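You operate a simulated robot arm through the tools that you are given. There is no shell and no other tool.

Carry out the task below with a simulated robot arm. There is one attempt and no reset: what you move stays moved.

JOB
Swap the clamped moulding for the one with brown ends.
Fine: the old one goes on the green mat; stop up to the new one, black knob at TIGHT.

It is judged by the outcome, as a careful person would: the job done as asked, and still so three seconds after it is handed in. It fails if anything else is knocked over, pushed out of place, dropped, spilled or broken.

ROBOT AND FRAMES
A 7-joint arm with a two-finger parallel gripper, fixed in place. Base frame: the origin is on the floor under the middle of its stand, x ahead of it, y to its left, z up; the work surface is at about z = 950. Readings come in mm, degrees, newtons and seconds.
It reaches about 1247 mm from its shoulder. Its first joint turns from -132.0 to 132.0 degrees. Payload 3.91 kg.
Tool frame: the origin (TCP) lies between the finger pads and is the grasp point; the fingertips stand 30 mm ahead of it; z points along the fingers, y is the line along which they close. The gripper opens to 110 mm. The fingers are 20 mm wide and 10 mm thick; the gripper's body (48 by 112 mm) begins 55 mm behind the TCP.
Orientation is told as [roll, pitch, yaw] about the base's x, y, z axes, in that order, counted from this pose: with the fingers straight down and closing along the base's y, the tool's x points along the base's -x, its y along +y and its z along -z.

CONTROLS
- The arm moves only by the tool move_arm. Its argument "targets" is a list of rows, each an object (a shift or turn left out is 0, a gripper value left out holds the last) with "xyz": the shift along the base's x, y, z in mm, a list of three; "rot": the turn, a rotation vector about the base's x, y, z in degrees, a list of three; "gripper": the finger opening in mm, from 0 to 110. In form: [{"xyz": [dx, dy, dz], "rot": [wx, wy, wz], "gripper": gripper}, ...]. A call has 1 to 20 rows; each row shifts and turns the commanded pose from where the row before left it. A row lasts 0.2 s, in which the tool goes at most 50 mm and 8.6 degrees; a call with a longer step from one row to the next is refused whole, and so is a gripper value outside its range. Where a pose cannot be reached the arm comes as near as it can. A force on the tool above 50 N (or 10 N above the force at the start of the call, whichever is more), or a blocked arm, ends the call early, and 0.2 s more pass. The fingers move at their own pace (about 108 mm/s each) and stop on an object; they squeeze with about 26 N. The grip force told is the motor's: it shows also when the fingers shut on nothing. Time passes only in rows, and 0.2 s behind the last, so rows that do not move let the fingers close. It gives the time, the measured TCP pose, the force on the tool (base axes), the opening and the grip force at its end, in the units of the frame above (readings bear some noise), with the torque about the TCP (base axes, N m) and any sound that the robot's microphone picked up.
- Cameras (640 x 400 px; columns grow to the right, rows downward): "scene" is fixed at [220, -501.6, 1519.7]; the picture's right is [0.80, -0.60, 0.00], its down [-0.22, -0.29, -0.93] and it looks along [0.56, 0.75, -0.36] (base axes); focal length 308 px, centre (320, 200). "wrist" rides on the gripper at [72, 17, -103] in the tool frame; the picture's right is [-0.23, 0.97, 0.00], its down [-0.76, -0.18, -0.62] and it looks along [-0.61, -0.14, 0.78] (tool axes); focal length 222 px, centre (320, 200). There is no depth. A picture from a camera that has moved, and an enlarged one, comes with that camera's place and axes in the base frame and with its lens.
- snapshot(camera): a new picture of that camera. The clock stands still meanwhile.
- enlarge(camera, box): a new picture of the part [left, top, right, bottom] of that camera's present view, enlarged. The clock stands still meanwhile.
- job_done(): hands the job in; it is judged then, once.

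Places have to be worked out from the pictures, the camera data and where the tool is seen. Open the gripper and draw the arm clear of the work before you hand the job in, unless the task says otherwise.

The tools are called after "Request:" as a command line: name --argument value ..., lists and objects as JSON in quotes. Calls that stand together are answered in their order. move_arm: Moves the arm, as the interface text tells. Its arguments: {"type":"object","properties":{"targets":{"type":"array","items":{"type":"object","properties":{"xyz":{"type":"array","items":{"type":"number"}},"rot":{"type":"array","items":{"type":"number"}},"gripper":{"type":"number"}}}}},"required":["targets"]} The other tools are called the same way: snapshot (camera) takes a picture; enlarge (camera, box) takes an enlarged picture of a part of a camera's view; job_done () hands the job in.

At the start:

```text
clock: 0.0
eef_pos: [591.7, 245.0, 1256.5]
tool_rot: [0.0, -0.1, 0.1]
contact_force: [0.0, -0.2, 0.0]
wrist_torque: [0.0, 0.0, -0.05]
gripper_width: 110.1
grasp_force: 0.0
```

scene: 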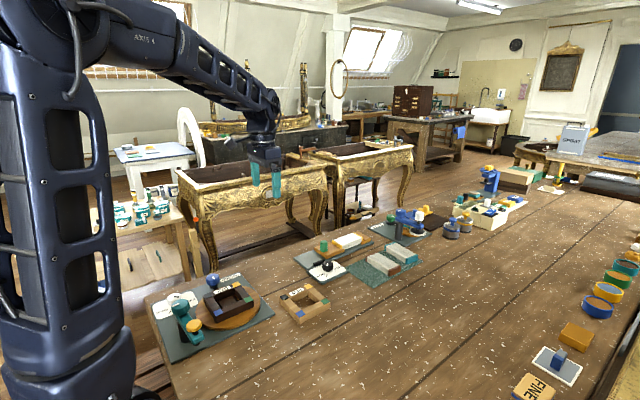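
wrist: 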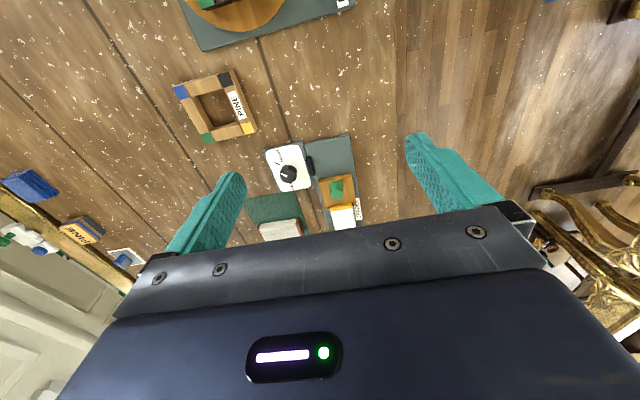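

I start by looking more closely at the bench from the fixed camera and the wrist camera.

Request:
enlarge --camera "scene" --box '[280, 200, 440, 300]'

Request:
enlarge --camera "scene" --box '[140, 250, 340, 375]'

Request:
enlarge --camera "scene" --box '[380, 150, 572, 270]'

Request:
enlarge --camera "wrist" --box '[160, 60, 400, 240]'

```text
4.00 times, centred on (360, 250) of scene
camera zoom: at [220.0, -501.6, 1519.7], right [0.8, -0.6, 0.0], down [-0.22, -0.29, -0.93], along [0.56, 0.75, -0.36], focal length 1234 px, centre (160, 0)
```

zoom: 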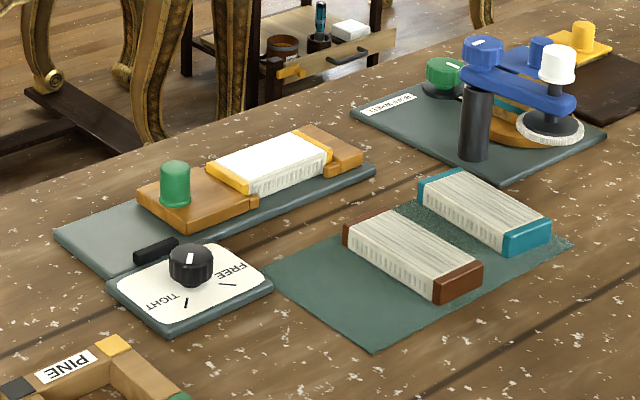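

```text
3.20 times, centred on (240, 312) of scene
camera zoom: at [220.0, -501.6, 1519.7], right [0.8, -0.6, 0.0], down [-0.22, -0.29, -0.93], along [0.56, 0.75, -0.36], focal length 987 px, centre (576, -160)
```

zoom: 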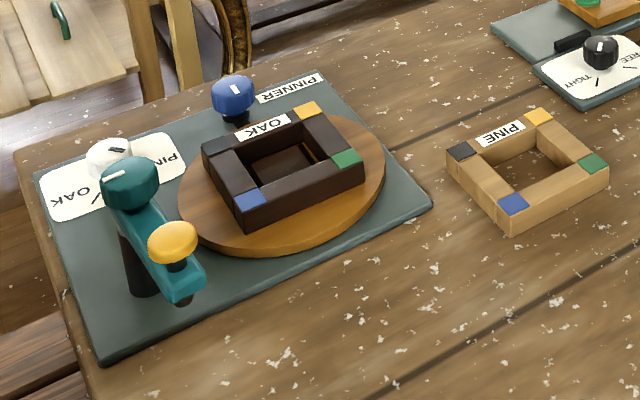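

```text
3.33 times, centred on (476, 210) of scene
camera zoom: at [220.0, -501.6, 1519.7], right [0.8, -0.6, 0.0], down [-0.22, -0.29, -0.93], along [0.56, 0.75, -0.36], focal length 1028 px, centre (-200, 167)
```

zoom: 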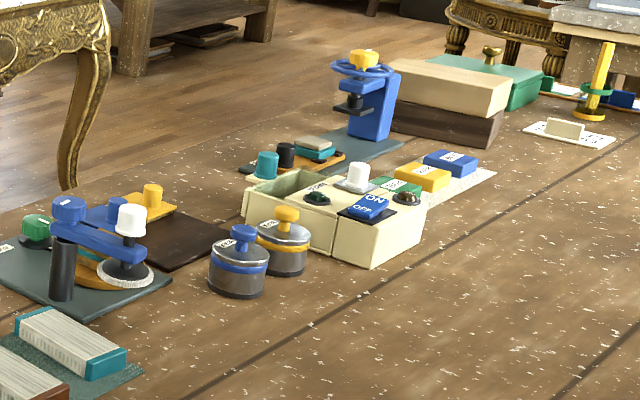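

```text
2.22 times, centred on (280, 150) of wrist
camera zoom: at [519.3, 263.5, 1360.2], right [0.23, 0.97, 0.0], down [0.76, -0.18, 0.62], along [0.61, -0.14, -0.78], focal length 494 px, centre (409, 311)
```

zoom: 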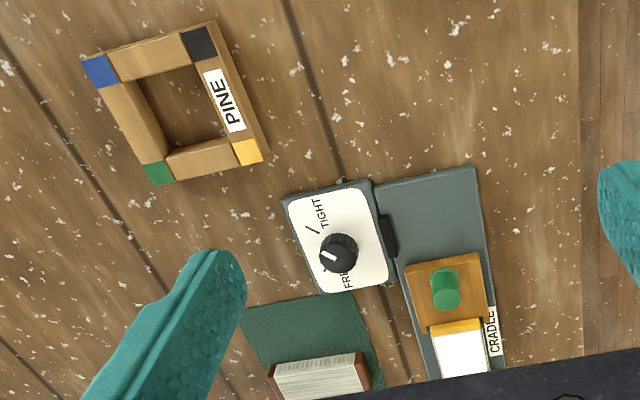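

The cradle (grey base, wooden stop with green peg, yellow-ended moulding) is around x≈780–900, y≈150–240, with the knob plate beside it. I move the wrist camera over it for a closer view.

Request:
move_arm --targets '[{"xyz": [45, -8, 0]}, {"xyz": [45, -8, 0]}, {"xyz": [45, -8, 0]}, {"xyz": [45, -8, 0]}, {"xyz": [30, -8, 0]}, {"xyz": [0, 0, 0]}]'

Request:
snapshot --camera "wrist"

Request:
snapshot --camera "scene"

```text
clock: 1.4
eef_pos: [801.2, 205.1, 1254.1]
tool_rot: [0.0, 0.1, 0.1]
contact_force: [-0.8, -0.2, -0.6]
wrist_torque: [-0.01, -0.04, 0.02]
gripper_width: 110.0
grasp_force: 0.1
```

```text
taken
camera wrist: at [729.3, 223.9, 1358.7], right [0.23, 0.97, 0.0], down [0.76, -0.18, 0.62], along [0.61, -0.14, -0.78], focal length 222 px, centre (320, 200)
```

wrist: 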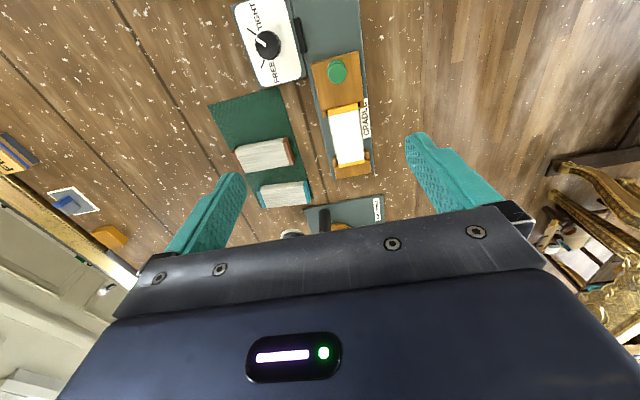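

```text
taken
```

scene: 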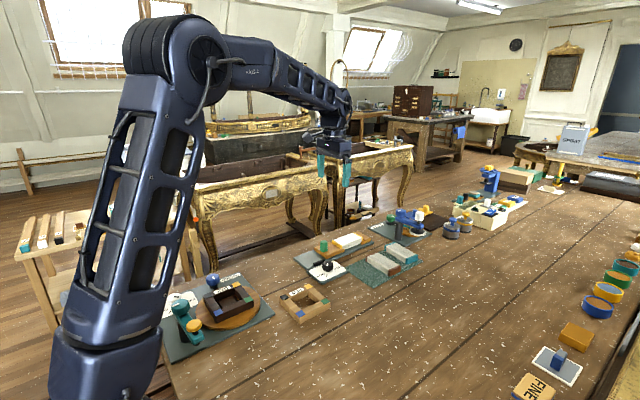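

Now an enlarged wrist view of the cradle, knob and mat.

Request:
enlarge --camera "wrist" --box '[200, 0, 400, 125]'

Request:
enlarge --camera "wrist" --box '[200, 90, 400, 215]'

Request:
enlarge --camera "scene" --box '[285, 225, 425, 312]'

```text
3.20 times, centred on (300, 62) of wrist
camera zoom: at [729.3, 223.9, 1358.7], right [0.23, 0.97, 0.0], down [0.76, -0.18, 0.62], along [0.61, -0.14, -0.78], focal length 711 px, centre (384, 640)
```

zoom: 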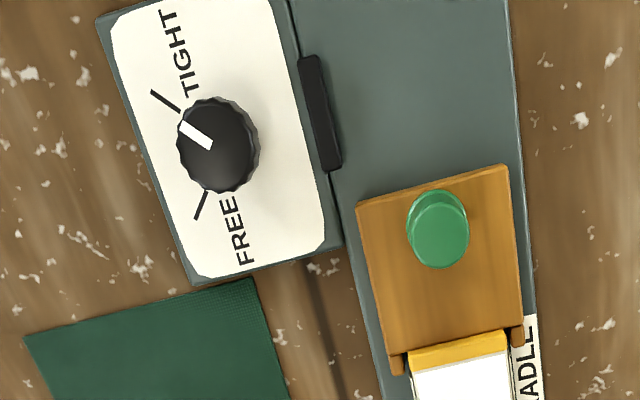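

```text
3.20 times, centred on (300, 152) of wrist
camera zoom: at [729.3, 223.9, 1358.7], right [0.23, 0.97, 0.0], down [0.76, -0.18, 0.62], along [0.61, -0.14, -0.78], focal length 711 px, centre (384, 352)
```

zoom: 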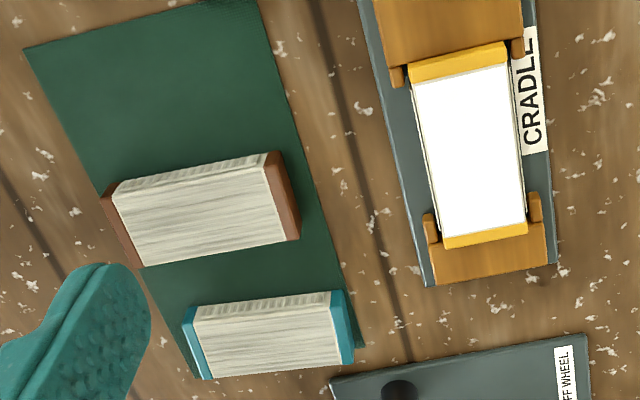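

```text
4.57 times, centred on (355, 268) of scene
camera zoom: at [220.0, -501.6, 1519.7], right [0.8, -0.6, 0.0], down [-0.22, -0.29, -0.93], along [0.56, 0.75, -0.36], focal length 1410 px, centre (160, -113)
```

zoom: 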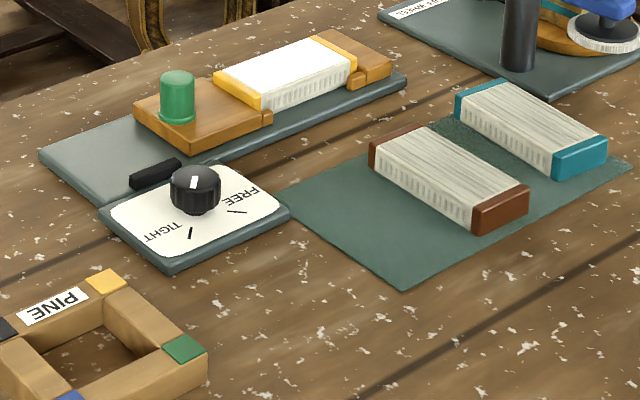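

The knob mark lines up with the TIGHT tick now (clamped); FREE lies about 100° counter-clockwise from above. I move closer over the mat to size up the mouldings.

Request:
move_arm --targets '[{"xyz": [20, -38, -24]}, {"xyz": [20, -38, -24]}, {"xyz": [20, -39, -26]}, {"xyz": [0, 0, 0]}]'

Request:
snapshot --camera "wrist"

Request:
enlarge --camera "wrist" --box '[200, 0, 440, 150]'

```text
refused: row 3 steps farther than a row can; nothing moved
```

```text
taken
camera wrist: at [729.3, 223.9, 1358.7], right [0.23, 0.97, 0.0], down [0.76, -0.18, 0.62], along [0.61, -0.14, -0.78], focal length 222 px, centre (320, 200)
```

wrist: 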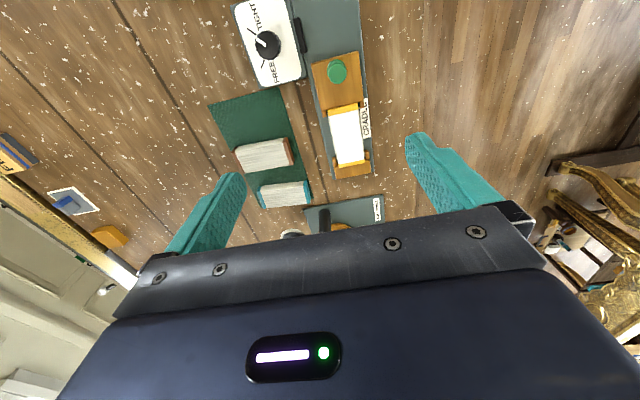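

```text
2.67 times, centred on (320, 75) of wrist
camera zoom: at [729.3, 223.9, 1358.7], right [0.23, 0.97, 0.0], down [0.76, -0.18, 0.62], along [0.61, -0.14, -0.78], focal length 592 px, centre (320, 533)
```

zoom: 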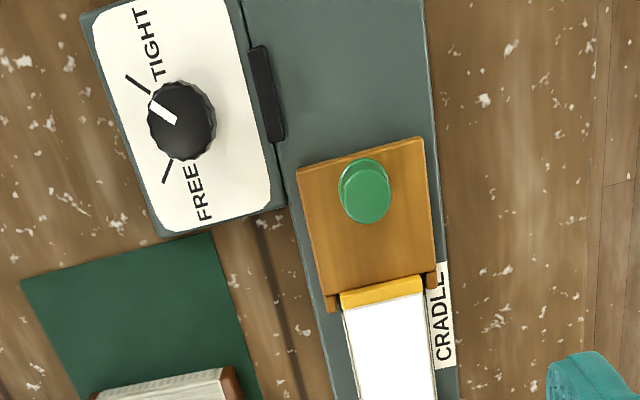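

A row was slightly too long; I repeat the move with shorter rows.

Request:
move_arm --targets '[{"xyz": [15, -29, -18]}, {"xyz": [15, -29, -18]}, {"xyz": [15, -29, -19]}, {"xyz": [15, -28, -19]}, {"xyz": [0, 0, 0]}]'

Request:
snapshot --camera "wrist"

Request:
enlarge --camera "wrist" --box '[200, 0, 440, 150]'

```text
clock: 2.6
eef_pos: [860.9, 92.8, 1181.2]
tool_rot: [0.0, 0.1, 0.0]
contact_force: [0.4, 0.6, 0.9]
wrist_torque: [0.01, -0.03, -0.03]
gripper_width: 110.0
grasp_force: 0.0
```

```text
taken
camera wrist: at [789.2, 108.5, 1285.1], right [0.23, 0.97, 0.0], down [0.76, -0.18, 0.62], along [0.61, -0.14, -0.78], focal length 222 px, centre (320, 200)
```

wrist: 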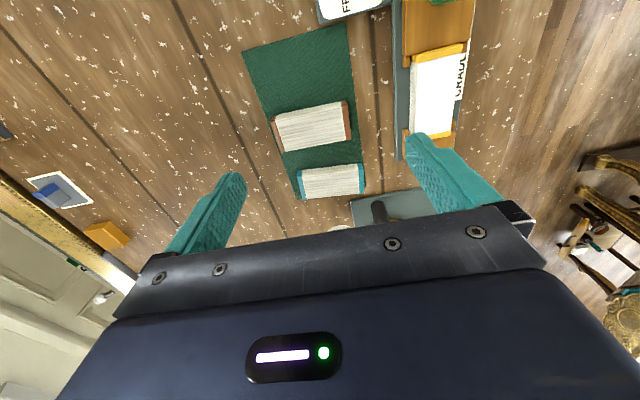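

```text
2.67 times, centred on (320, 75) of wrist
camera zoom: at [789.2, 108.5, 1285.1], right [0.23, 0.97, 0.0], down [0.76, -0.18, 0.62], along [0.61, -0.14, -0.78], focal length 592 px, centre (320, 533)
```

zoom: 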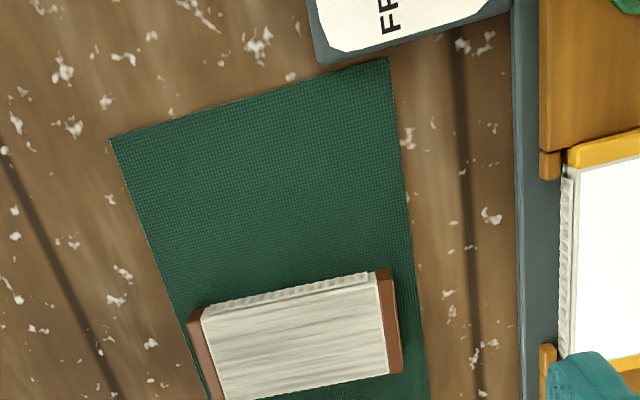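

I enlarge the brown-ended moulding, and the clamped one, to read their edges.

Request:
enlarge --camera "wrist" --box '[250, 80, 378, 160]'

Request:
enlarge --camera "wrist" --box '[380, 0, 508, 80]'

Request:
enlarge --camera "wrist" --box '[270, 140, 430, 240]'

```text
5.00 times, centred on (314, 120) of wrist
camera zoom: at [789.2, 108.5, 1285.1], right [0.23, 0.97, 0.0], down [0.76, -0.18, 0.62], along [0.61, -0.14, -0.78], focal length 1111 px, centre (350, 600)
```

zoom: 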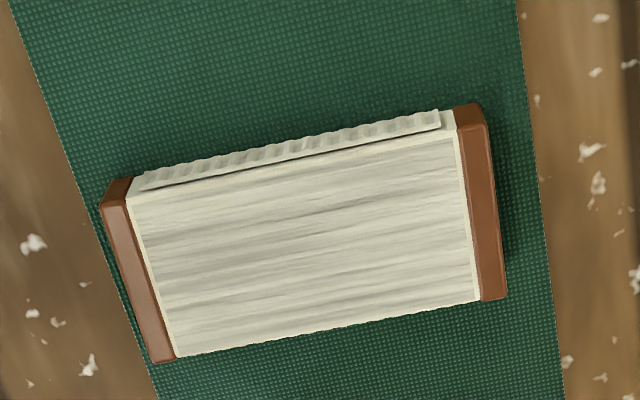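

```text
5.00 times, centred on (444, 40) of wrist
camera zoom: at [789.2, 108.5, 1285.1], right [0.23, 0.97, 0.0], down [0.76, -0.18, 0.62], along [0.61, -0.14, -0.78], focal length 1111 px, centre (-300, 1000)
```

zoom: 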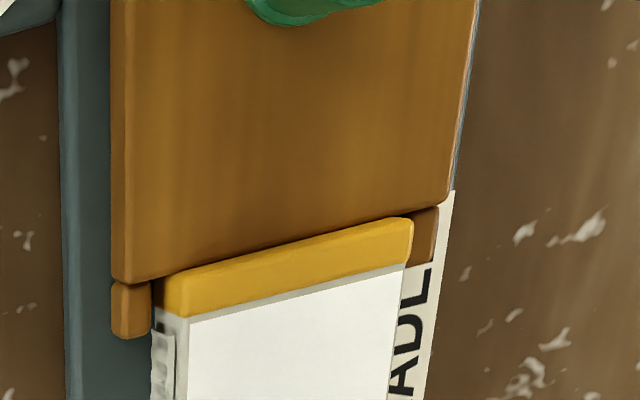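

```text
4.00 times, centred on (350, 190) of wrist
camera zoom: at [789.2, 108.5, 1285.1], right [0.23, 0.97, 0.0], down [0.76, -0.18, 0.62], along [0.61, -0.14, -0.78], focal length 888 px, centre (200, 240)
```

zoom: 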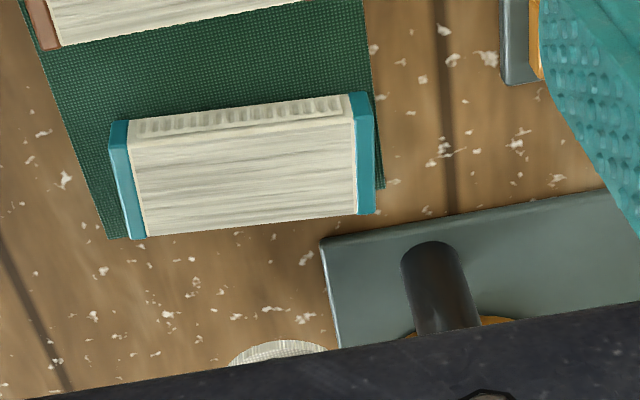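

The mat's free strip runs about x 794–878, y 7–138; the brown-ended moulding lies along y centred near (904, 70), about 110×49×22 mm. I go above the black knob (est. 736, 147) for a close check.

Request:
move_arm --targets '[{"xyz": [-31, 13.5, -20], "gripper": 80}, {"xyz": [-31, 13.5, -20]}, {"xyz": [-31, 13.6, -20]}, {"xyz": [-31.4, 13.6, -21]}, {"xyz": [0, 0, 0]}]'

Request:
snapshot --camera "wrist"

Request:
enlarge --camera "wrist" --box '[240, 60, 400, 160]'

```text
clock: 3.8
eef_pos: [736.1, 145.9, 1100.4]
tool_rot: [0.0, 0.0, 0.1]
contact_force: [0.4, -0.4, 0.4]
wrist_torque: [0.02, -0.02, -0.02]
gripper_width: 79.9
grasp_force: 0.1
```

```text
taken
camera wrist: at [663.6, 162.1, 1204.3], right [0.23, 0.97, 0.0], down [0.76, -0.18, 0.62], along [0.61, -0.14, -0.78], focal length 222 px, centre (320, 200)
```

wrist: 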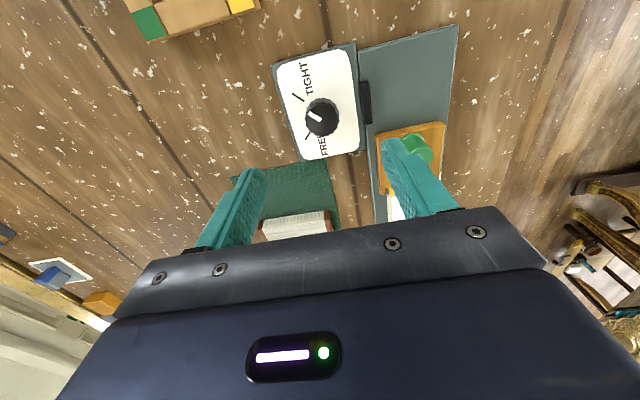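

```text
4.00 times, centred on (320, 110) of wrist
camera zoom: at [663.6, 162.1, 1204.3], right [0.23, 0.97, 0.0], down [0.76, -0.18, 0.62], along [0.61, -0.14, -0.78], focal length 888 px, centre (320, 560)
```

zoom: 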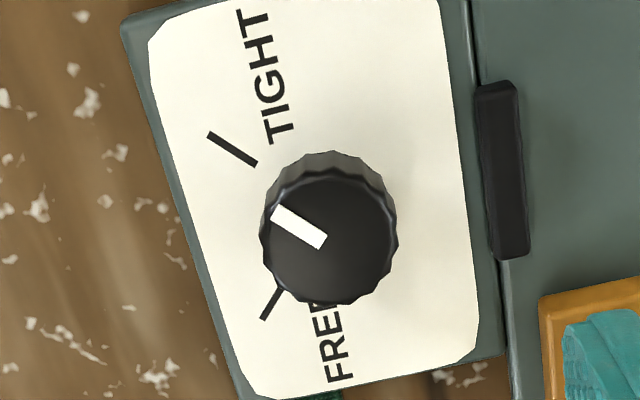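

Knob axis comes out at about (736.6, 147.7), about 33 mm across; TIGHT at azimuth −135°, FREE at −45°, mark on TIGHT. I turn the gripper to −45° yaw and line up above it.

Request:
move_arm --targets '[{"xyz": [0.5, 1.8, 0], "rot": [0, 0, -7.5], "gripper": 56}, {"rot": [0, 0, -7.5]}, {"rot": [0, 0, -7.5]}, {"rot": [0, 0, -7.5]}, {"rot": [0, 0, -7.5]}, {"rot": [0, 0, -7.5]}, {"xyz": [0, 0, -30]}, {"xyz": [0, 0, -30]}, {"xyz": [0, 0, 0]}]'

Request:
snapshot --camera "wrist"

Request:
enlarge --camera "scene" --box '[270, 200, 430, 300]'

```text
clock: 5.8
eef_pos: [737.3, 146.2, 1041.8]
tool_rot: [0.1, 0.0, -45.0]
contact_force: [-0.7, -0.5, -0.2]
wrist_torque: [-0.03, 0.0, 0.02]
gripper_width: 55.8
grasp_force: 0.0
```

```text
taken
camera wrist: at [698.6, 209.5, 1145.1], right [0.85, 0.53, 0.0], down [0.41, -0.66, 0.62], along [0.33, -0.53, -0.78], focal length 222 px, centre (320, 200)
```

wrist: 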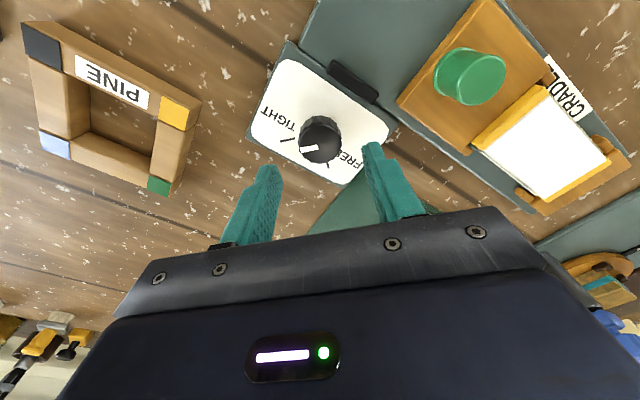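

```text
4.00 times, centred on (350, 250) of scene
camera zoom: at [220.0, -501.6, 1519.7], right [0.8, -0.6, 0.0], down [-0.22, -0.29, -0.93], along [0.56, 0.75, -0.36], focal length 1234 px, centre (200, 0)
```

zoom: 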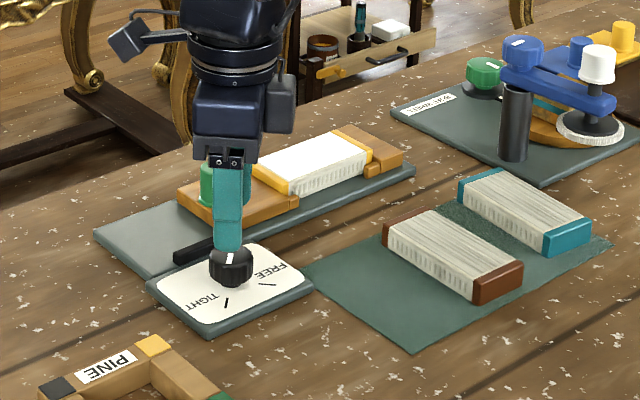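

The knob is centred between the fingers. I descend so the tips straddle it just above the plate and close the gripper.

Request:
move_arm --targets '[{"xyz": [0, 0.8, -18]}, {"xyz": [0, 0, -14]}, {"xyz": [0, 0, -8]}, {"xyz": [0, 0, -3]}, {"xyz": [0, 0, 0]}]'

Request:
enlarge --camera "wrist" --box '[220, 60, 420, 185]'

Request:
enlarge --camera "scene" --box '[290, 230, 370, 280]'

```text
clock: 7.0
eef_pos: [738.3, 147.1, 998.9]
tool_rot: [0.0, 0.0, -45.0]
contact_force: [0.0, -0.6, -0.4]
wrist_torque: [-0.04, 0.01, -0.01]
gripper_width: 55.9
grasp_force: 0.1
```

```text
3.20 times, centred on (320, 122) of wrist
camera zoom: at [699.0, 211.1, 1101.9], right [0.85, 0.53, 0.0], down [0.41, -0.66, 0.62], along [0.33, -0.53, -0.78], focal length 711 px, centre (320, 448)
```

zoom: 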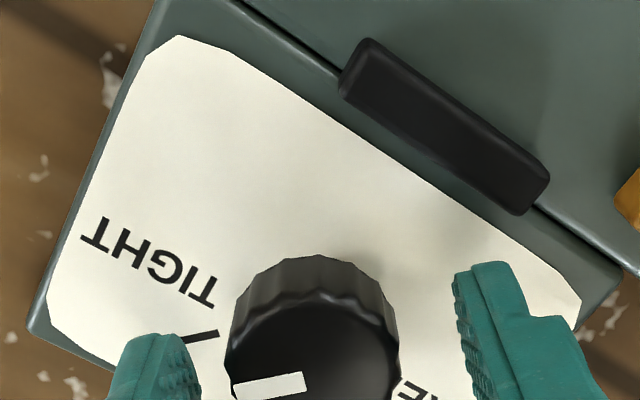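

```text
8.00 times, centred on (330, 255) of scene
camera zoom: at [220.0, -501.6, 1519.7], right [0.8, -0.6, 0.0], down [-0.22, -0.29, -0.93], along [0.56, 0.75, -0.36], focal length 2468 px, centre (240, -240)
```

zoom: 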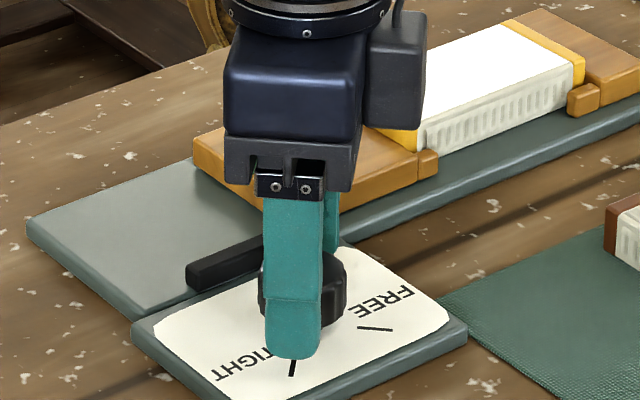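

The fingers straddle the knob with clearance above the plate. I nudge to centre and close on it.

Request:
move_arm --targets '[{"xyz": [-1.2, -0.6, 0], "gripper": 40}, {"gripper": 30}, {"gripper": 20}, {}, {}]'

```text
clock: 8.2
eef_pos: [736.6, 148.1, 997.0]
tool_rot: [0.0, 0.0, -45.0]
contact_force: [-5.3, -3.6, -2.4]
wrist_torque: [0.21, -0.15, -0.02]
gripper_width: 33.4
grasp_force: 45.2
```

The knob is held (33.4 mm). I turn it counter-clockwise toward FREE, half of the way first.

Request:
move_arm --targets '[{"rot": [0, 0, 5]}, {"rot": [0, 0, 7.5]}, {"rot": [0, 0, 7.5]}, {"rot": [0, 0, 7.5]}, {"rot": [0, 0, 7.5]}, {"rot": [0, 0, 7.5]}, {}]'

Request:
enlarge --camera "wrist" --box '[220, 60, 420, 185]'

```text
clock: 9.8
eef_pos: [736.5, 147.6, 998.8]
tool_rot: [0.0, 0.0, -2.6]
contact_force: [-7.2, -14.9, -3.1]
wrist_torque: [0.12, 0.93, -0.01]
gripper_width: 33.5
grasp_force: 45.3
```

```text
3.20 times, centred on (320, 122) of wrist
camera zoom: at [665.1, 167.2, 1101.9], right [0.27, 0.96, 0.0], down [0.75, -0.21, 0.62], along [0.6, -0.17, -0.78], focal length 711 px, centre (320, 448)
```

zoom: 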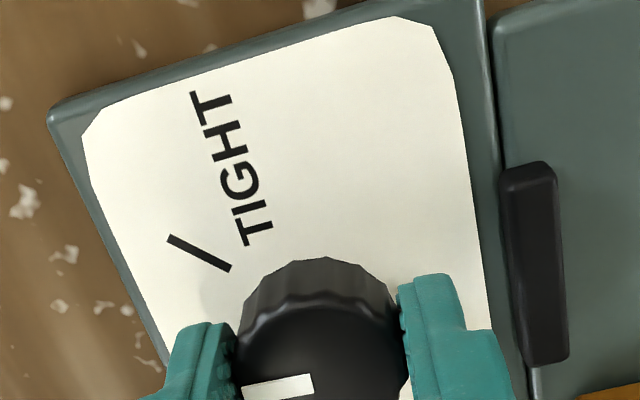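

The knob is turning with the grip; there is a modest side force so I relax the centre a little toward −y while turning on to FREE.

Request:
move_arm --targets '[{"xyz": [-0.3, -0.7, 0], "rot": [0, 0, 6]}, {"xyz": [0, -0.3, 0], "rot": [0, 0, 7.5]}, {"rot": [0, 0, 7.5]}, {"rot": [0, 0, 7.5]}, {"rot": [0, 0, 7.5]}, {"rot": [0, 0, 7.5]}, {"rot": [0, 0, 4]}, {}]'

Request:
enlarge --camera "wrist" --box '[220, 60, 420, 185]'

Request:
enlarge --camera "scene" --box '[290, 230, 370, 280]'

```text
clock: 11.6
eef_pos: [737.0, 146.4, 999.4]
tool_rot: [0.0, 0.0, 45.0]
contact_force: [7.1, -1.2, -8.4]
wrist_torque: [0.09, -0.87, -0.07]
gripper_width: 33.5
grasp_force: 45.0
```

```text
3.20 times, centred on (320, 122) of wrist
camera zoom: at [673.6, 107.4, 1101.9], right [-0.53, 0.85, 0.0], down [0.66, 0.41, 0.62], along [0.53, 0.33, -0.78], focal length 711 px, centre (320, 448)
```

zoom: 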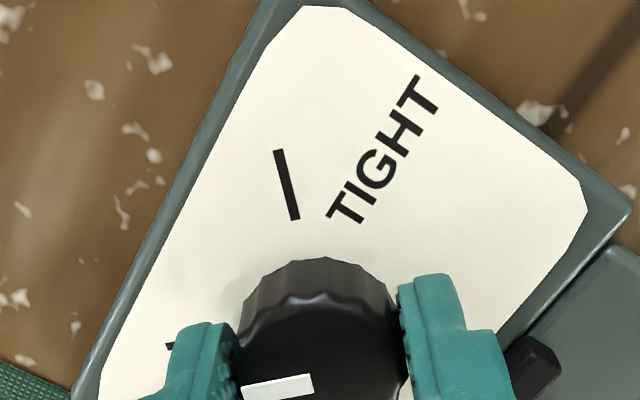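

```text
8.00 times, centred on (330, 255) of scene
camera zoom: at [220.0, -501.6, 1519.7], right [0.8, -0.6, 0.0], down [-0.22, -0.29, -0.93], along [0.56, 0.75, -0.36], focal length 2468 px, centre (240, -240)
```

zoom: 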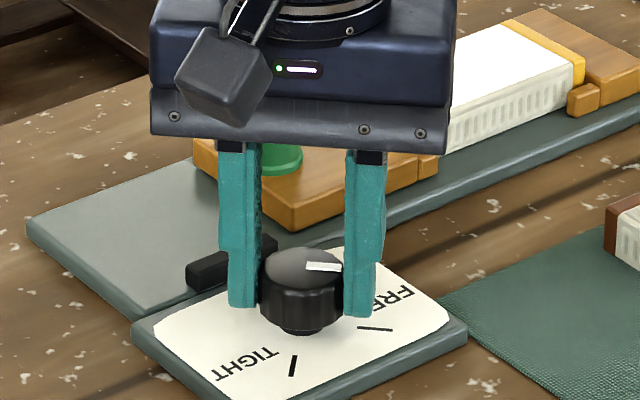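

The mark now points at the FREE tick. I open the fingers and lift straight up.

Request:
move_arm --targets '[{"gripper": 45}, {"gripper": 56}, {}, {"xyz": [0, 0, 20]}, {"xyz": [0, 0, 40]}, {"xyz": [0, 0, 40]}, {}]'

Request:
snapshot --camera "wrist"

Request:
enlarge --camera "wrist" --box '[240, 60, 400, 160]'

Request:
enlarge --camera "scene" --box '[285, 215, 413, 295]'

```text
clock: 13.2
eef_pos: [734.9, 146.7, 1099.7]
tool_rot: [0.0, 0.1, 44.9]
contact_force: [-0.8, 1.0, 0.1]
wrist_torque: [0.02, 0.0, 0.01]
gripper_width: 56.0
grasp_force: 0.0
```

```text
taken
camera wrist: at [673.2, 107.1, 1202.4], right [-0.53, 0.85, 0.0], down [0.66, 0.41, 0.62], along [0.53, 0.33, -0.78], focal length 222 px, centre (320, 200)
```

wrist: 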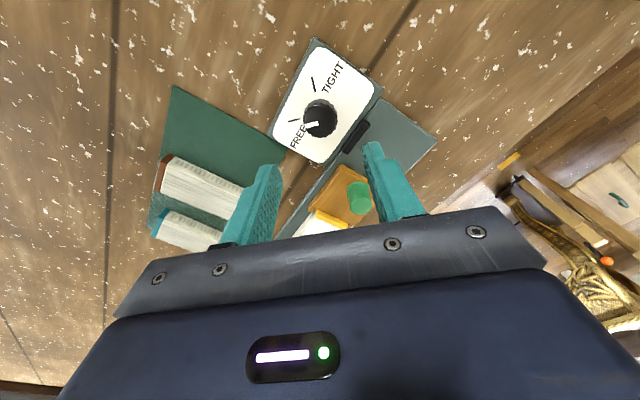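

```text
4.00 times, centred on (320, 110) of wrist
camera zoom: at [673.2, 107.1, 1202.4], right [-0.53, 0.85, 0.0], down [0.66, 0.41, 0.62], along [0.53, 0.33, -0.78], focal length 888 px, centre (320, 560)
```

zoom: 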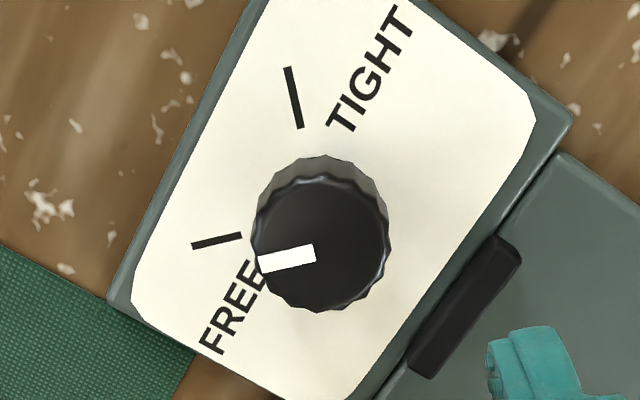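

```text
5.00 times, centred on (349, 255) of scene
camera zoom: at [220.0, -501.6, 1519.7], right [0.8, -0.6, 0.0], down [-0.22, -0.29, -0.93], along [0.56, 0.75, -0.36], focal length 1542 px, centre (175, -75)
```

zoom: 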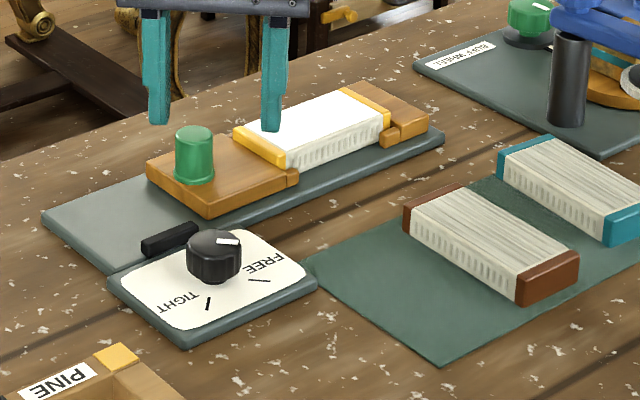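

The knob is at FREE. Next I move above the green peg (est. 785, 234), back at yaw 0, and check its position.

Request:
move_arm --targets '[{"xyz": [8, 14.6, 5], "rot": [0, 0, -7.5], "gripper": 60}, {"xyz": [8, 14.6, 5], "rot": [0, 0, -7.5]}, {"xyz": [8, 14.7, 5], "rot": [0, 0, -7.5]}, {"xyz": [8, 14.7, 5], "rot": [0, 0, -7.5]}, {"xyz": [8, 14.7, 0], "rot": [0, 0, -7.5]}, {"xyz": [8.5, 14.7, 0], "rot": [0, 0, -7.5]}, {}]'

Request:
snapshot --camera "wrist"

Request:
enlarge --camera "wrist" --box '[230, 60, 410, 172]'

```text
clock: 14.8
eef_pos: [783.0, 233.9, 1118.2]
tool_rot: [0.0, 0.1, -0.1]
contact_force: [0.4, 0.0, 0.4]
wrist_torque: [0.02, -0.03, -0.03]
gripper_width: 60.2
grasp_force: 0.1
```

```text
taken
camera wrist: at [711.5, 251.0, 1221.6], right [0.23, 0.97, 0.0], down [0.76, -0.18, 0.62], along [0.61, -0.14, -0.78], focal length 222 px, centre (320, 200)
```

wrist: 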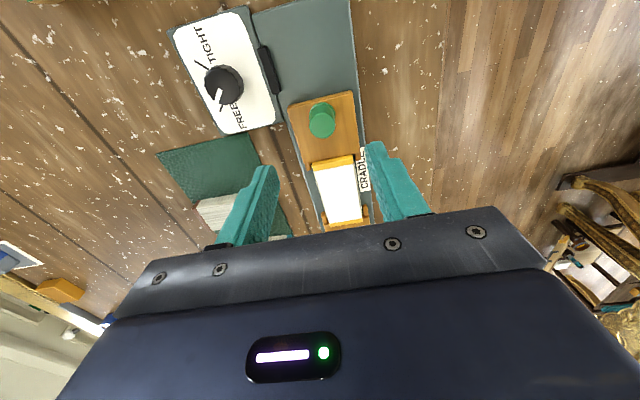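

```text
3.56 times, centred on (320, 116) of wrist
camera zoom: at [711.5, 251.0, 1221.6], right [0.23, 0.97, 0.0], down [0.76, -0.18, 0.62], along [0.61, -0.14, -0.78], focal length 790 px, centre (320, 499)
```

zoom: 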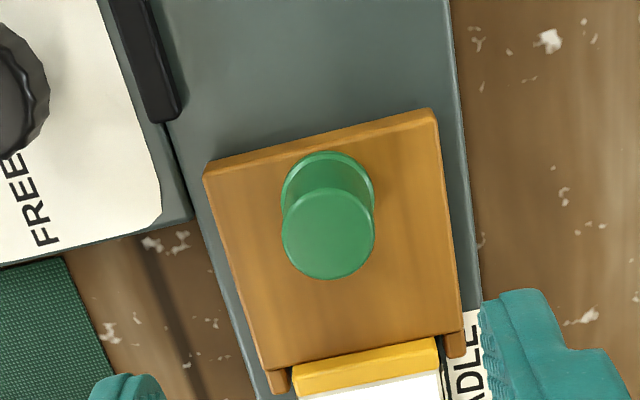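

Peg is about 25 mm across at (785, 236), standing on the block at z≈985 up to ≈1013. I come down around it, stopping with the fingertips just above the block, and close.

Request:
move_arm --targets '[{"xyz": [0.5, 2, -30]}, {"xyz": [0, 0, -30]}, {"xyz": [0, 0, -20]}, {"xyz": [0, 0, -12]}, {"xyz": [0, 0, -5]}, {}]'

Request:
enlarge --camera "wrist" --box '[220, 60, 420, 185]'

Request:
enlarge --camera "scene" --box '[285, 205, 413, 285]'

```text
clock: 16.2
eef_pos: [785.5, 236.1, 1022.4]
tool_rot: [0.0, 0.0, 0.0]
contact_force: [-0.4, 1.0, -0.1]
wrist_torque: [-0.01, 0.01, 0.0]
gripper_width: 60.0
grasp_force: 0.3
```

```text
3.20 times, centred on (320, 122) of wrist
camera zoom: at [713.8, 252.7, 1125.2], right [0.23, 0.97, 0.0], down [0.76, -0.18, 0.62], along [0.61, -0.14, -0.78], focal length 711 px, centre (320, 448)
```

zoom: 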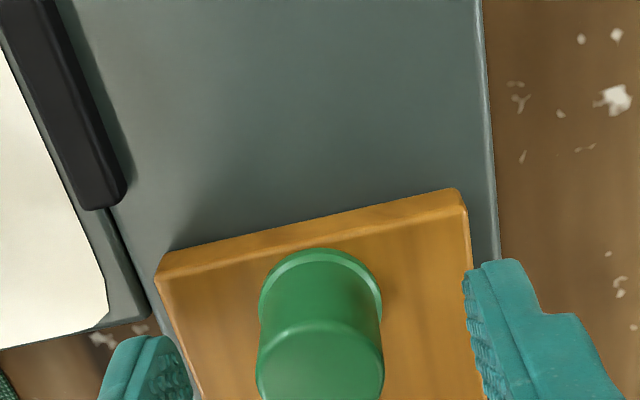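

```text
5.00 times, centred on (349, 245) of scene
camera zoom: at [220.0, -501.6, 1519.7], right [0.8, -0.6, 0.0], down [-0.22, -0.29, -0.93], along [0.56, 0.75, -0.36], focal length 1542 px, centre (175, -25)
```

zoom: 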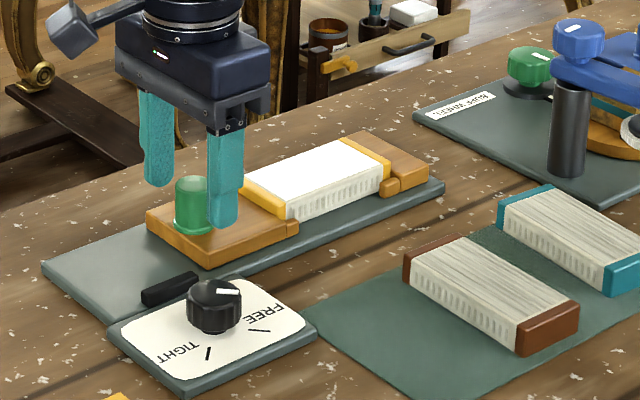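

The peg is centred between the fingers. I close on it.

Request:
move_arm --targets '[{"gripper": 40}, {"gripper": 25}, {"gripper": 15}, {}, {}]'

```text
clock: 17.4
eef_pos: [788.0, 235.7, 1022.3]
tool_rot: [0.0, 0.0, 0.0]
contact_force: [-1.5, -9.1, -0.3]
wrist_torque: [0.17, 0.06, -0.06]
gripper_width: 25.1
grasp_force: 44.9
```

The peg is held at 25 mm opening. I slide the stop back along −x, gently at first.

Request:
move_arm --targets '[{"xyz": [-2, -0.5, 0]}, {"xyz": [-4, 0, 0]}, {"xyz": [-6, 0, 0]}, {}]'

Request:
enlarge --camera "scene" --box '[285, 205, 413, 285]'

```text
clock: 18.4
eef_pos: [772.5, 233.9, 1020.8]
tool_rot: [0.0, 0.0, 0.0]
contact_force: [0.2, -15.2, -4.3]
wrist_torque: [-0.09, 0.28, -0.04]
gripper_width: 24.8
grasp_force: 44.6
```

```text
5.00 times, centred on (349, 245) of scene
camera zoom: at [220.0, -501.6, 1519.7], right [0.8, -0.6, 0.0], down [-0.22, -0.29, -0.93], along [0.56, 0.75, -0.36], focal length 1542 px, centre (175, -25)
```

zoom: 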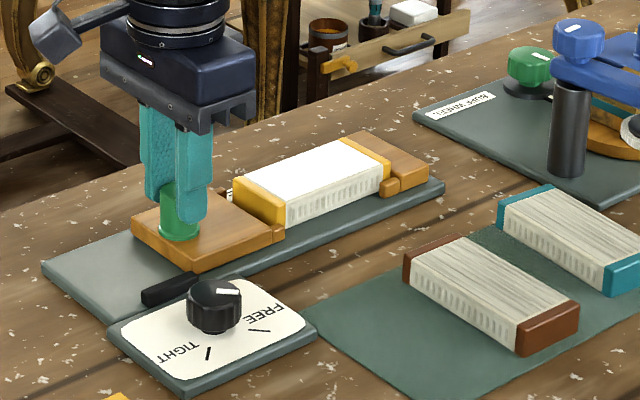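

The stop slides freely. I continue back another 24 mm, easing the side force with a small −y correction.

Request:
move_arm --targets '[{"xyz": [-6, -0.5, 0]}, {"xyz": [-6, -0.5, 0]}, {"xyz": [-6, 0, 0]}, {"xyz": [-6, 0, 0]}, {}]'

```text
clock: 19.6
eef_pos: [751.2, 234.8, 1023.1]
tool_rot: [0.1, -0.2, -0.1]
contact_force: [34.0, -7.0, 0.1]
wrist_torque: [-0.51, -0.99, -0.02]
gripper_width: 24.8
grasp_force: 44.9
```

A 34 N push in x shows the stop has reached its rear end of travel (peg ≈ x 751). I ease forward 2 mm, then release and rise.

Request:
move_arm --targets '[{"xyz": [2, 0, 0]}, {"xyz": [1, 0, 0]}, {}]'

```text
clock: 20.4
eef_pos: [750.9, 234.0, 1022.8]
tool_rot: [0.0, 0.0, -0.1]
contact_force: [6.5, -15.7, 31.9]
wrist_torque: [-0.81, 0.11, -0.12]
gripper_width: 25.0
grasp_force: 45.0
```

An upward force appeared; I look before doing anything else.

Request:
enlarge --camera "scene" --box '[285, 205, 413, 285]'

Request:
enlarge --camera "wrist" --box '[220, 60, 420, 185]'

Request:
move_arm --targets '[{}]'

```text
5.00 times, centred on (349, 245) of scene
camera zoom: at [220.0, -501.6, 1519.7], right [0.8, -0.6, 0.0], down [-0.22, -0.29, -0.93], along [0.56, 0.75, -0.36], focal length 1542 px, centre (175, -25)
```

zoom: 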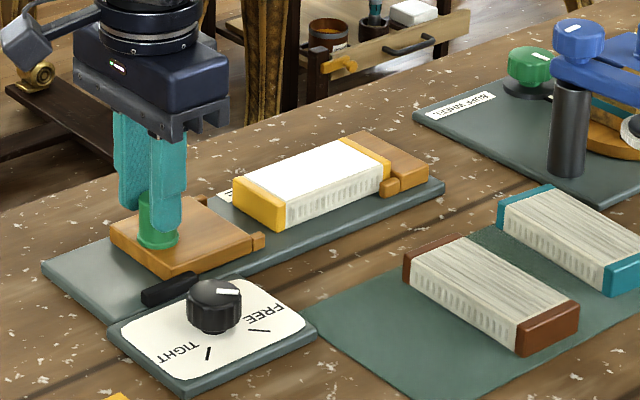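

```text
3.20 times, centred on (320, 122) of wrist
camera zoom: at [679.4, 252.1, 1126.5], right [0.23, 0.97, 0.0], down [0.76, -0.18, 0.62], along [0.61, -0.14, -0.78], focal length 711 px, centre (320, 448)
```

zoom: 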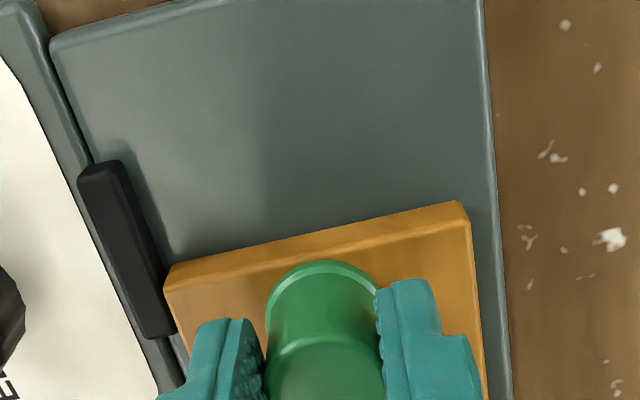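

```text
clock: 20.8
eef_pos: [751.9, 234.9, 1023.4]
tool_rot: [0.0, -0.1, -0.1]
contact_force: [4.3, -15.8, 34.6]
wrist_torque: [-0.81, -0.32, -0.09]
gripper_width: 24.8
grasp_force: 44.8
```

The stop is back with about 34 mm clear gap, and the stored force is just held in the grip friction. I open the fingers and rise.

Request:
move_arm --targets '[{"gripper": 32}, {"gripper": 50}, {}]'

Request:
move_arm --targets '[{"xyz": [0, 0, 15]}, {"xyz": [0, 0, 30]}, {"xyz": [0, 0, 35]}, {"xyz": [40, 0, 0], "gripper": 80}, {"xyz": [40, 0, 0]}, {"xyz": [40, 0, 0]}, {}]'

Request:
snapshot --camera "wrist"

Request:
enlarge --camera "wrist" --box '[230, 50, 410, 162]'

```text
clock: 21.6
eef_pos: [753.4, 235.2, 1021.7]
tool_rot: [0.1, -0.1, 0.0]
contact_force: [1.3, 0.2, 0.7]
wrist_torque: [0.0, 0.0, 0.0]
gripper_width: 49.9
grasp_force: 0.0
```

```text
clock: 23.2
eef_pos: [871.6, 233.9, 1103.1]
tool_rot: [0.0, -0.1, 0.0]
contact_force: [-0.2, 0.0, -1.0]
wrist_torque: [0.01, -0.01, 0.0]
gripper_width: 80.2
grasp_force: 0.0
```

```text
taken
camera wrist: at [799.4, 251.7, 1205.5], right [0.23, 0.97, 0.0], down [0.76, -0.18, 0.62], along [0.61, -0.14, -0.78], focal length 222 px, centre (320, 200)
```

wrist: 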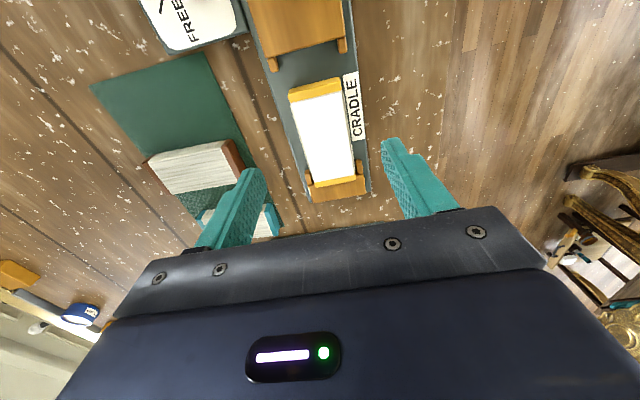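

```text
3.56 times, centred on (320, 106) of wrist
camera zoom: at [799.4, 251.7, 1205.5], right [0.23, 0.97, 0.0], down [0.76, -0.18, 0.62], along [0.61, -0.14, -0.78], focal length 790 px, centre (320, 534)
```

zoom: 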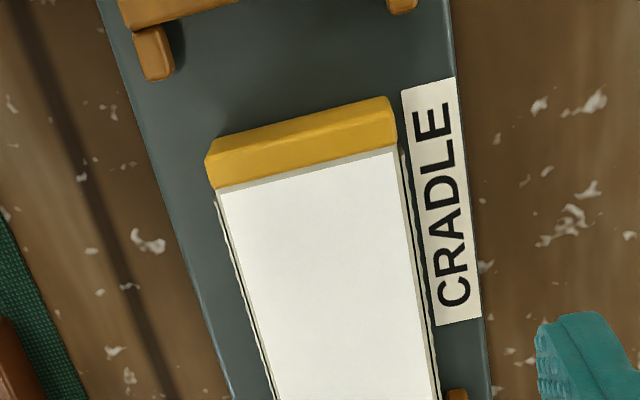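

The moulding now stands free of the stop: near face x≈844, y 211–260, top z≈984. I check the far-end ears before gripping.

Request:
enlarge --camera "wrist" --box '[276, 140, 404, 220]'

Request:
enlarge --camera "wrist" --box '[230, 0, 390, 100]'

Request:
enlarge --camera "scene" --box '[310, 225, 390, 275]'

```text
5.00 times, centred on (340, 180) of wrist
camera zoom: at [799.4, 251.7, 1205.5], right [0.23, 0.97, 0.0], down [0.76, -0.18, 0.62], along [0.61, -0.14, -0.78], focal length 1111 px, centre (220, 300)
```

zoom: 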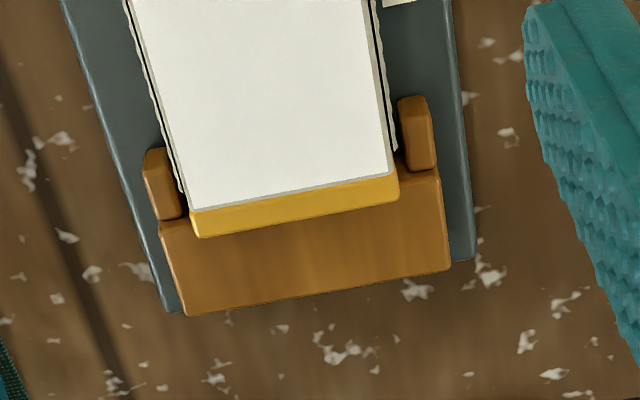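

```text
4.00 times, centred on (310, 50) of wrist
camera zoom: at [799.4, 251.7, 1205.5], right [0.23, 0.97, 0.0], down [0.76, -0.18, 0.62], along [0.61, -0.14, -0.78], focal length 888 px, centre (360, 800)
```

zoom: 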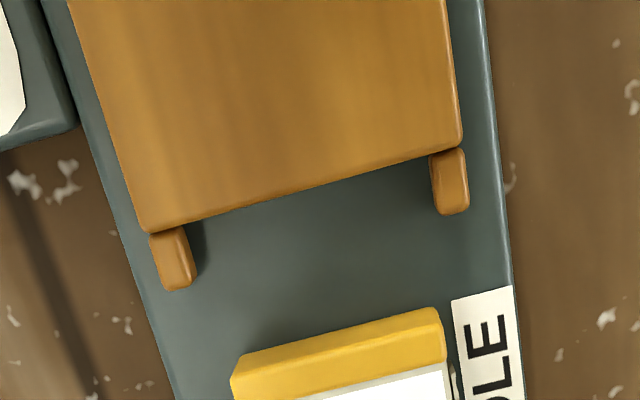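

```text
8.00 times, centred on (350, 250) of scene
camera zoom: at [220.0, -501.6, 1519.7], right [0.8, -0.6, 0.0], down [-0.22, -0.29, -0.93], along [0.56, 0.75, -0.36], focal length 2468 px, centre (80, -200)
```

zoom: 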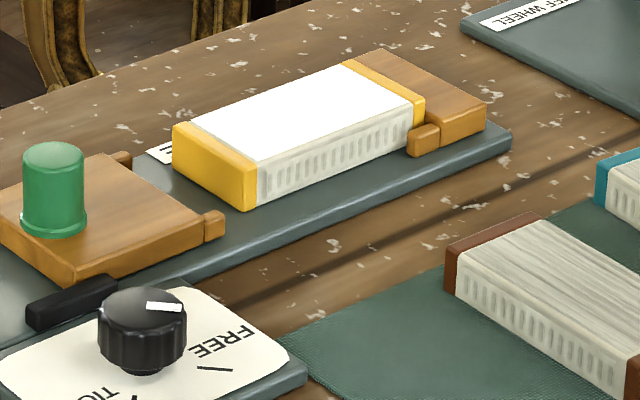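

Gap between the ears is about 56 mm, with the moulding's 49 mm centred at y≈235; far face x≈951, so its centre is x≈897.5. I descend over it with fingers at ±35 mm.

Request:
move_arm --targets '[{"xyz": [12, 1, -25], "gripper": 72}, {"xyz": [13, 0.6, -25]}, {"xyz": [0, 0, -25]}, {"xyz": [0, 0, -18]}, {"xyz": [0, 0, -10]}, {}]'

Request:
enlarge --camera "wrist" --box '[200, 60, 440, 210]'

Request:
enlarge --camera "scene" --box '[310, 215, 406, 275]'

```text
clock: 24.6
eef_pos: [896.3, 236.2, 998.8]
tool_rot: [0.0, 0.0, 0.0]
contact_force: [-0.7, -0.3, 0.3]
wrist_torque: [0.02, 0.0, -0.02]
gripper_width: 72.2
grasp_force: 0.1
```

```text
2.67 times, centred on (320, 135) of wrist
camera zoom: at [824.1, 253.1, 1102.5], right [0.23, 0.97, 0.0], down [0.76, -0.18, 0.62], along [0.61, -0.14, -0.78], focal length 592 px, centre (320, 373)
```

zoom: 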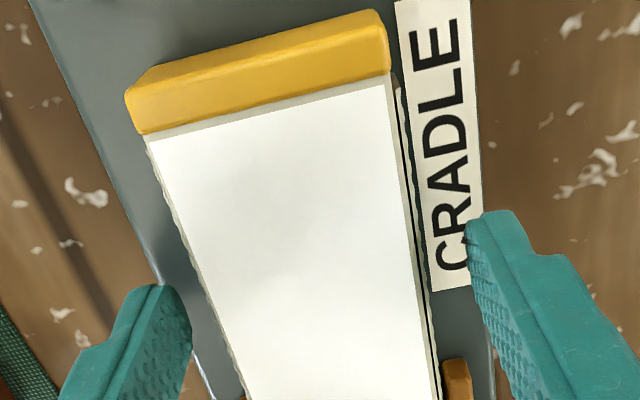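

```text
6.67 times, centred on (358, 245) of scene
camera zoom: at [220.0, -501.6, 1519.7], right [0.8, -0.6, 0.0], down [-0.22, -0.29, -0.93], along [0.56, 0.75, -0.36], focal length 2056 px, centre (67, -100)
```

zoom: 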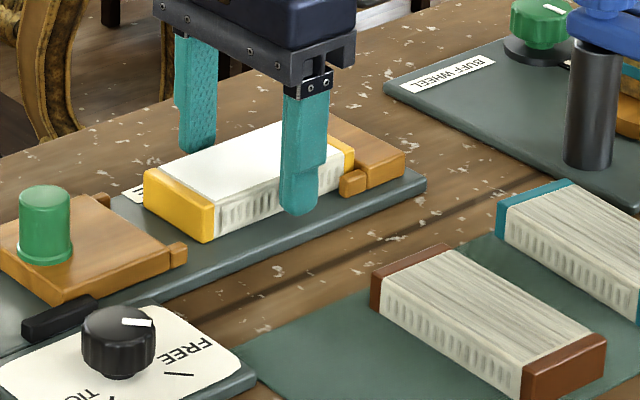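

The fingers straddle the moulding cleanly. I go 3 mm lower and close.

Request:
move_arm --targets '[{"xyz": [0, 0, -3]}, {"gripper": 60}, {"gripper": 50}, {"gripper": 40}, {}, {}]'

Request:
enlarge --camera "wrist" --box '[200, 60, 440, 210]'

```text
clock: 26.0
eef_pos: [896.7, 236.7, 994.8]
tool_rot: [0.0, 0.1, 0.0]
contact_force: [-0.3, -0.2, 0.0]
wrist_torque: [0.05, 0.01, 0.0]
gripper_width: 49.1
grasp_force: 25.4
```

```text
2.67 times, centred on (320, 135) of wrist
camera zoom: at [824.0, 253.3, 1099.4], right [0.23, 0.97, 0.0], down [0.76, -0.18, 0.62], along [0.61, -0.14, -0.78], focal length 592 px, centre (320, 373)
```

zoom: 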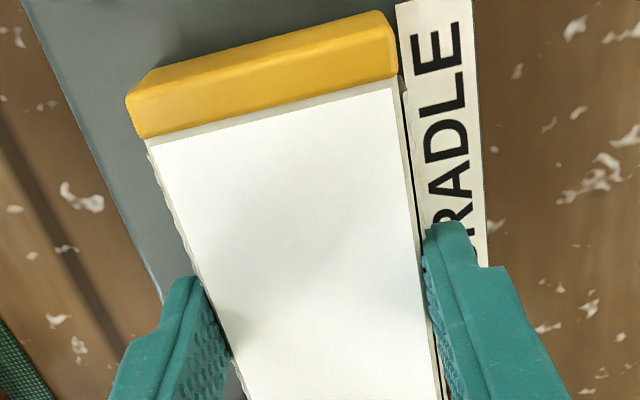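

Held at 49.1 mm. I lift it straight up.

Request:
move_arm --targets '[{"xyz": [0, 0, 4]}, {"xyz": [0, 0, 10]}, {"xyz": [0, 0, 20]}, {"xyz": [0, 0, 30]}, {"xyz": [0, 0, 36]}, {}]'

Request:
snapshot --camera "wrist"

Request:
enlarge --camera "scene" --box '[290, 185, 434, 275]'

```text
clock: 27.4
eef_pos: [897.9, 235.5, 1095.2]
tool_rot: [0.0, 0.1, 0.0]
contact_force: [-0.2, -0.6, -0.9]
wrist_torque: [0.0, 0.06, 0.01]
gripper_width: 49.1
grasp_force: 26.7
```

```text
taken
camera wrist: at [825.3, 252.9, 1199.1], right [0.23, 0.97, 0.0], down [0.76, -0.18, 0.62], along [0.61, -0.14, -0.78], focal length 222 px, centre (320, 200)
```

wrist: 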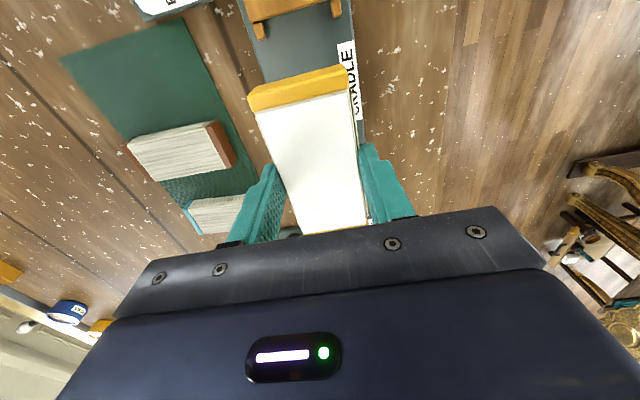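

```text
4.44 times, centred on (362, 230) of scene
camera zoom: at [220.0, -501.6, 1519.7], right [0.8, -0.6, 0.0], down [-0.22, -0.29, -0.93], along [0.56, 0.75, -0.36], focal length 1371 px, centre (133, 67)
```

zoom: 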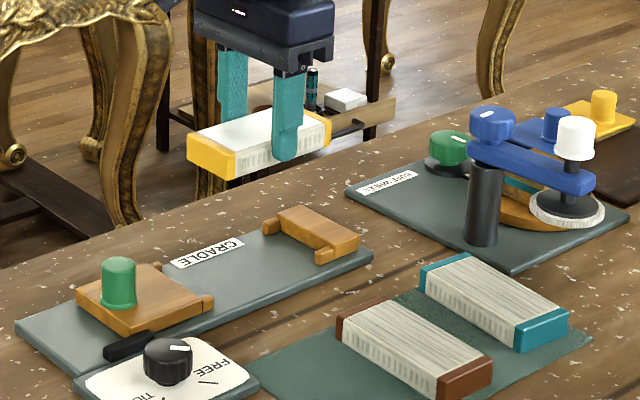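

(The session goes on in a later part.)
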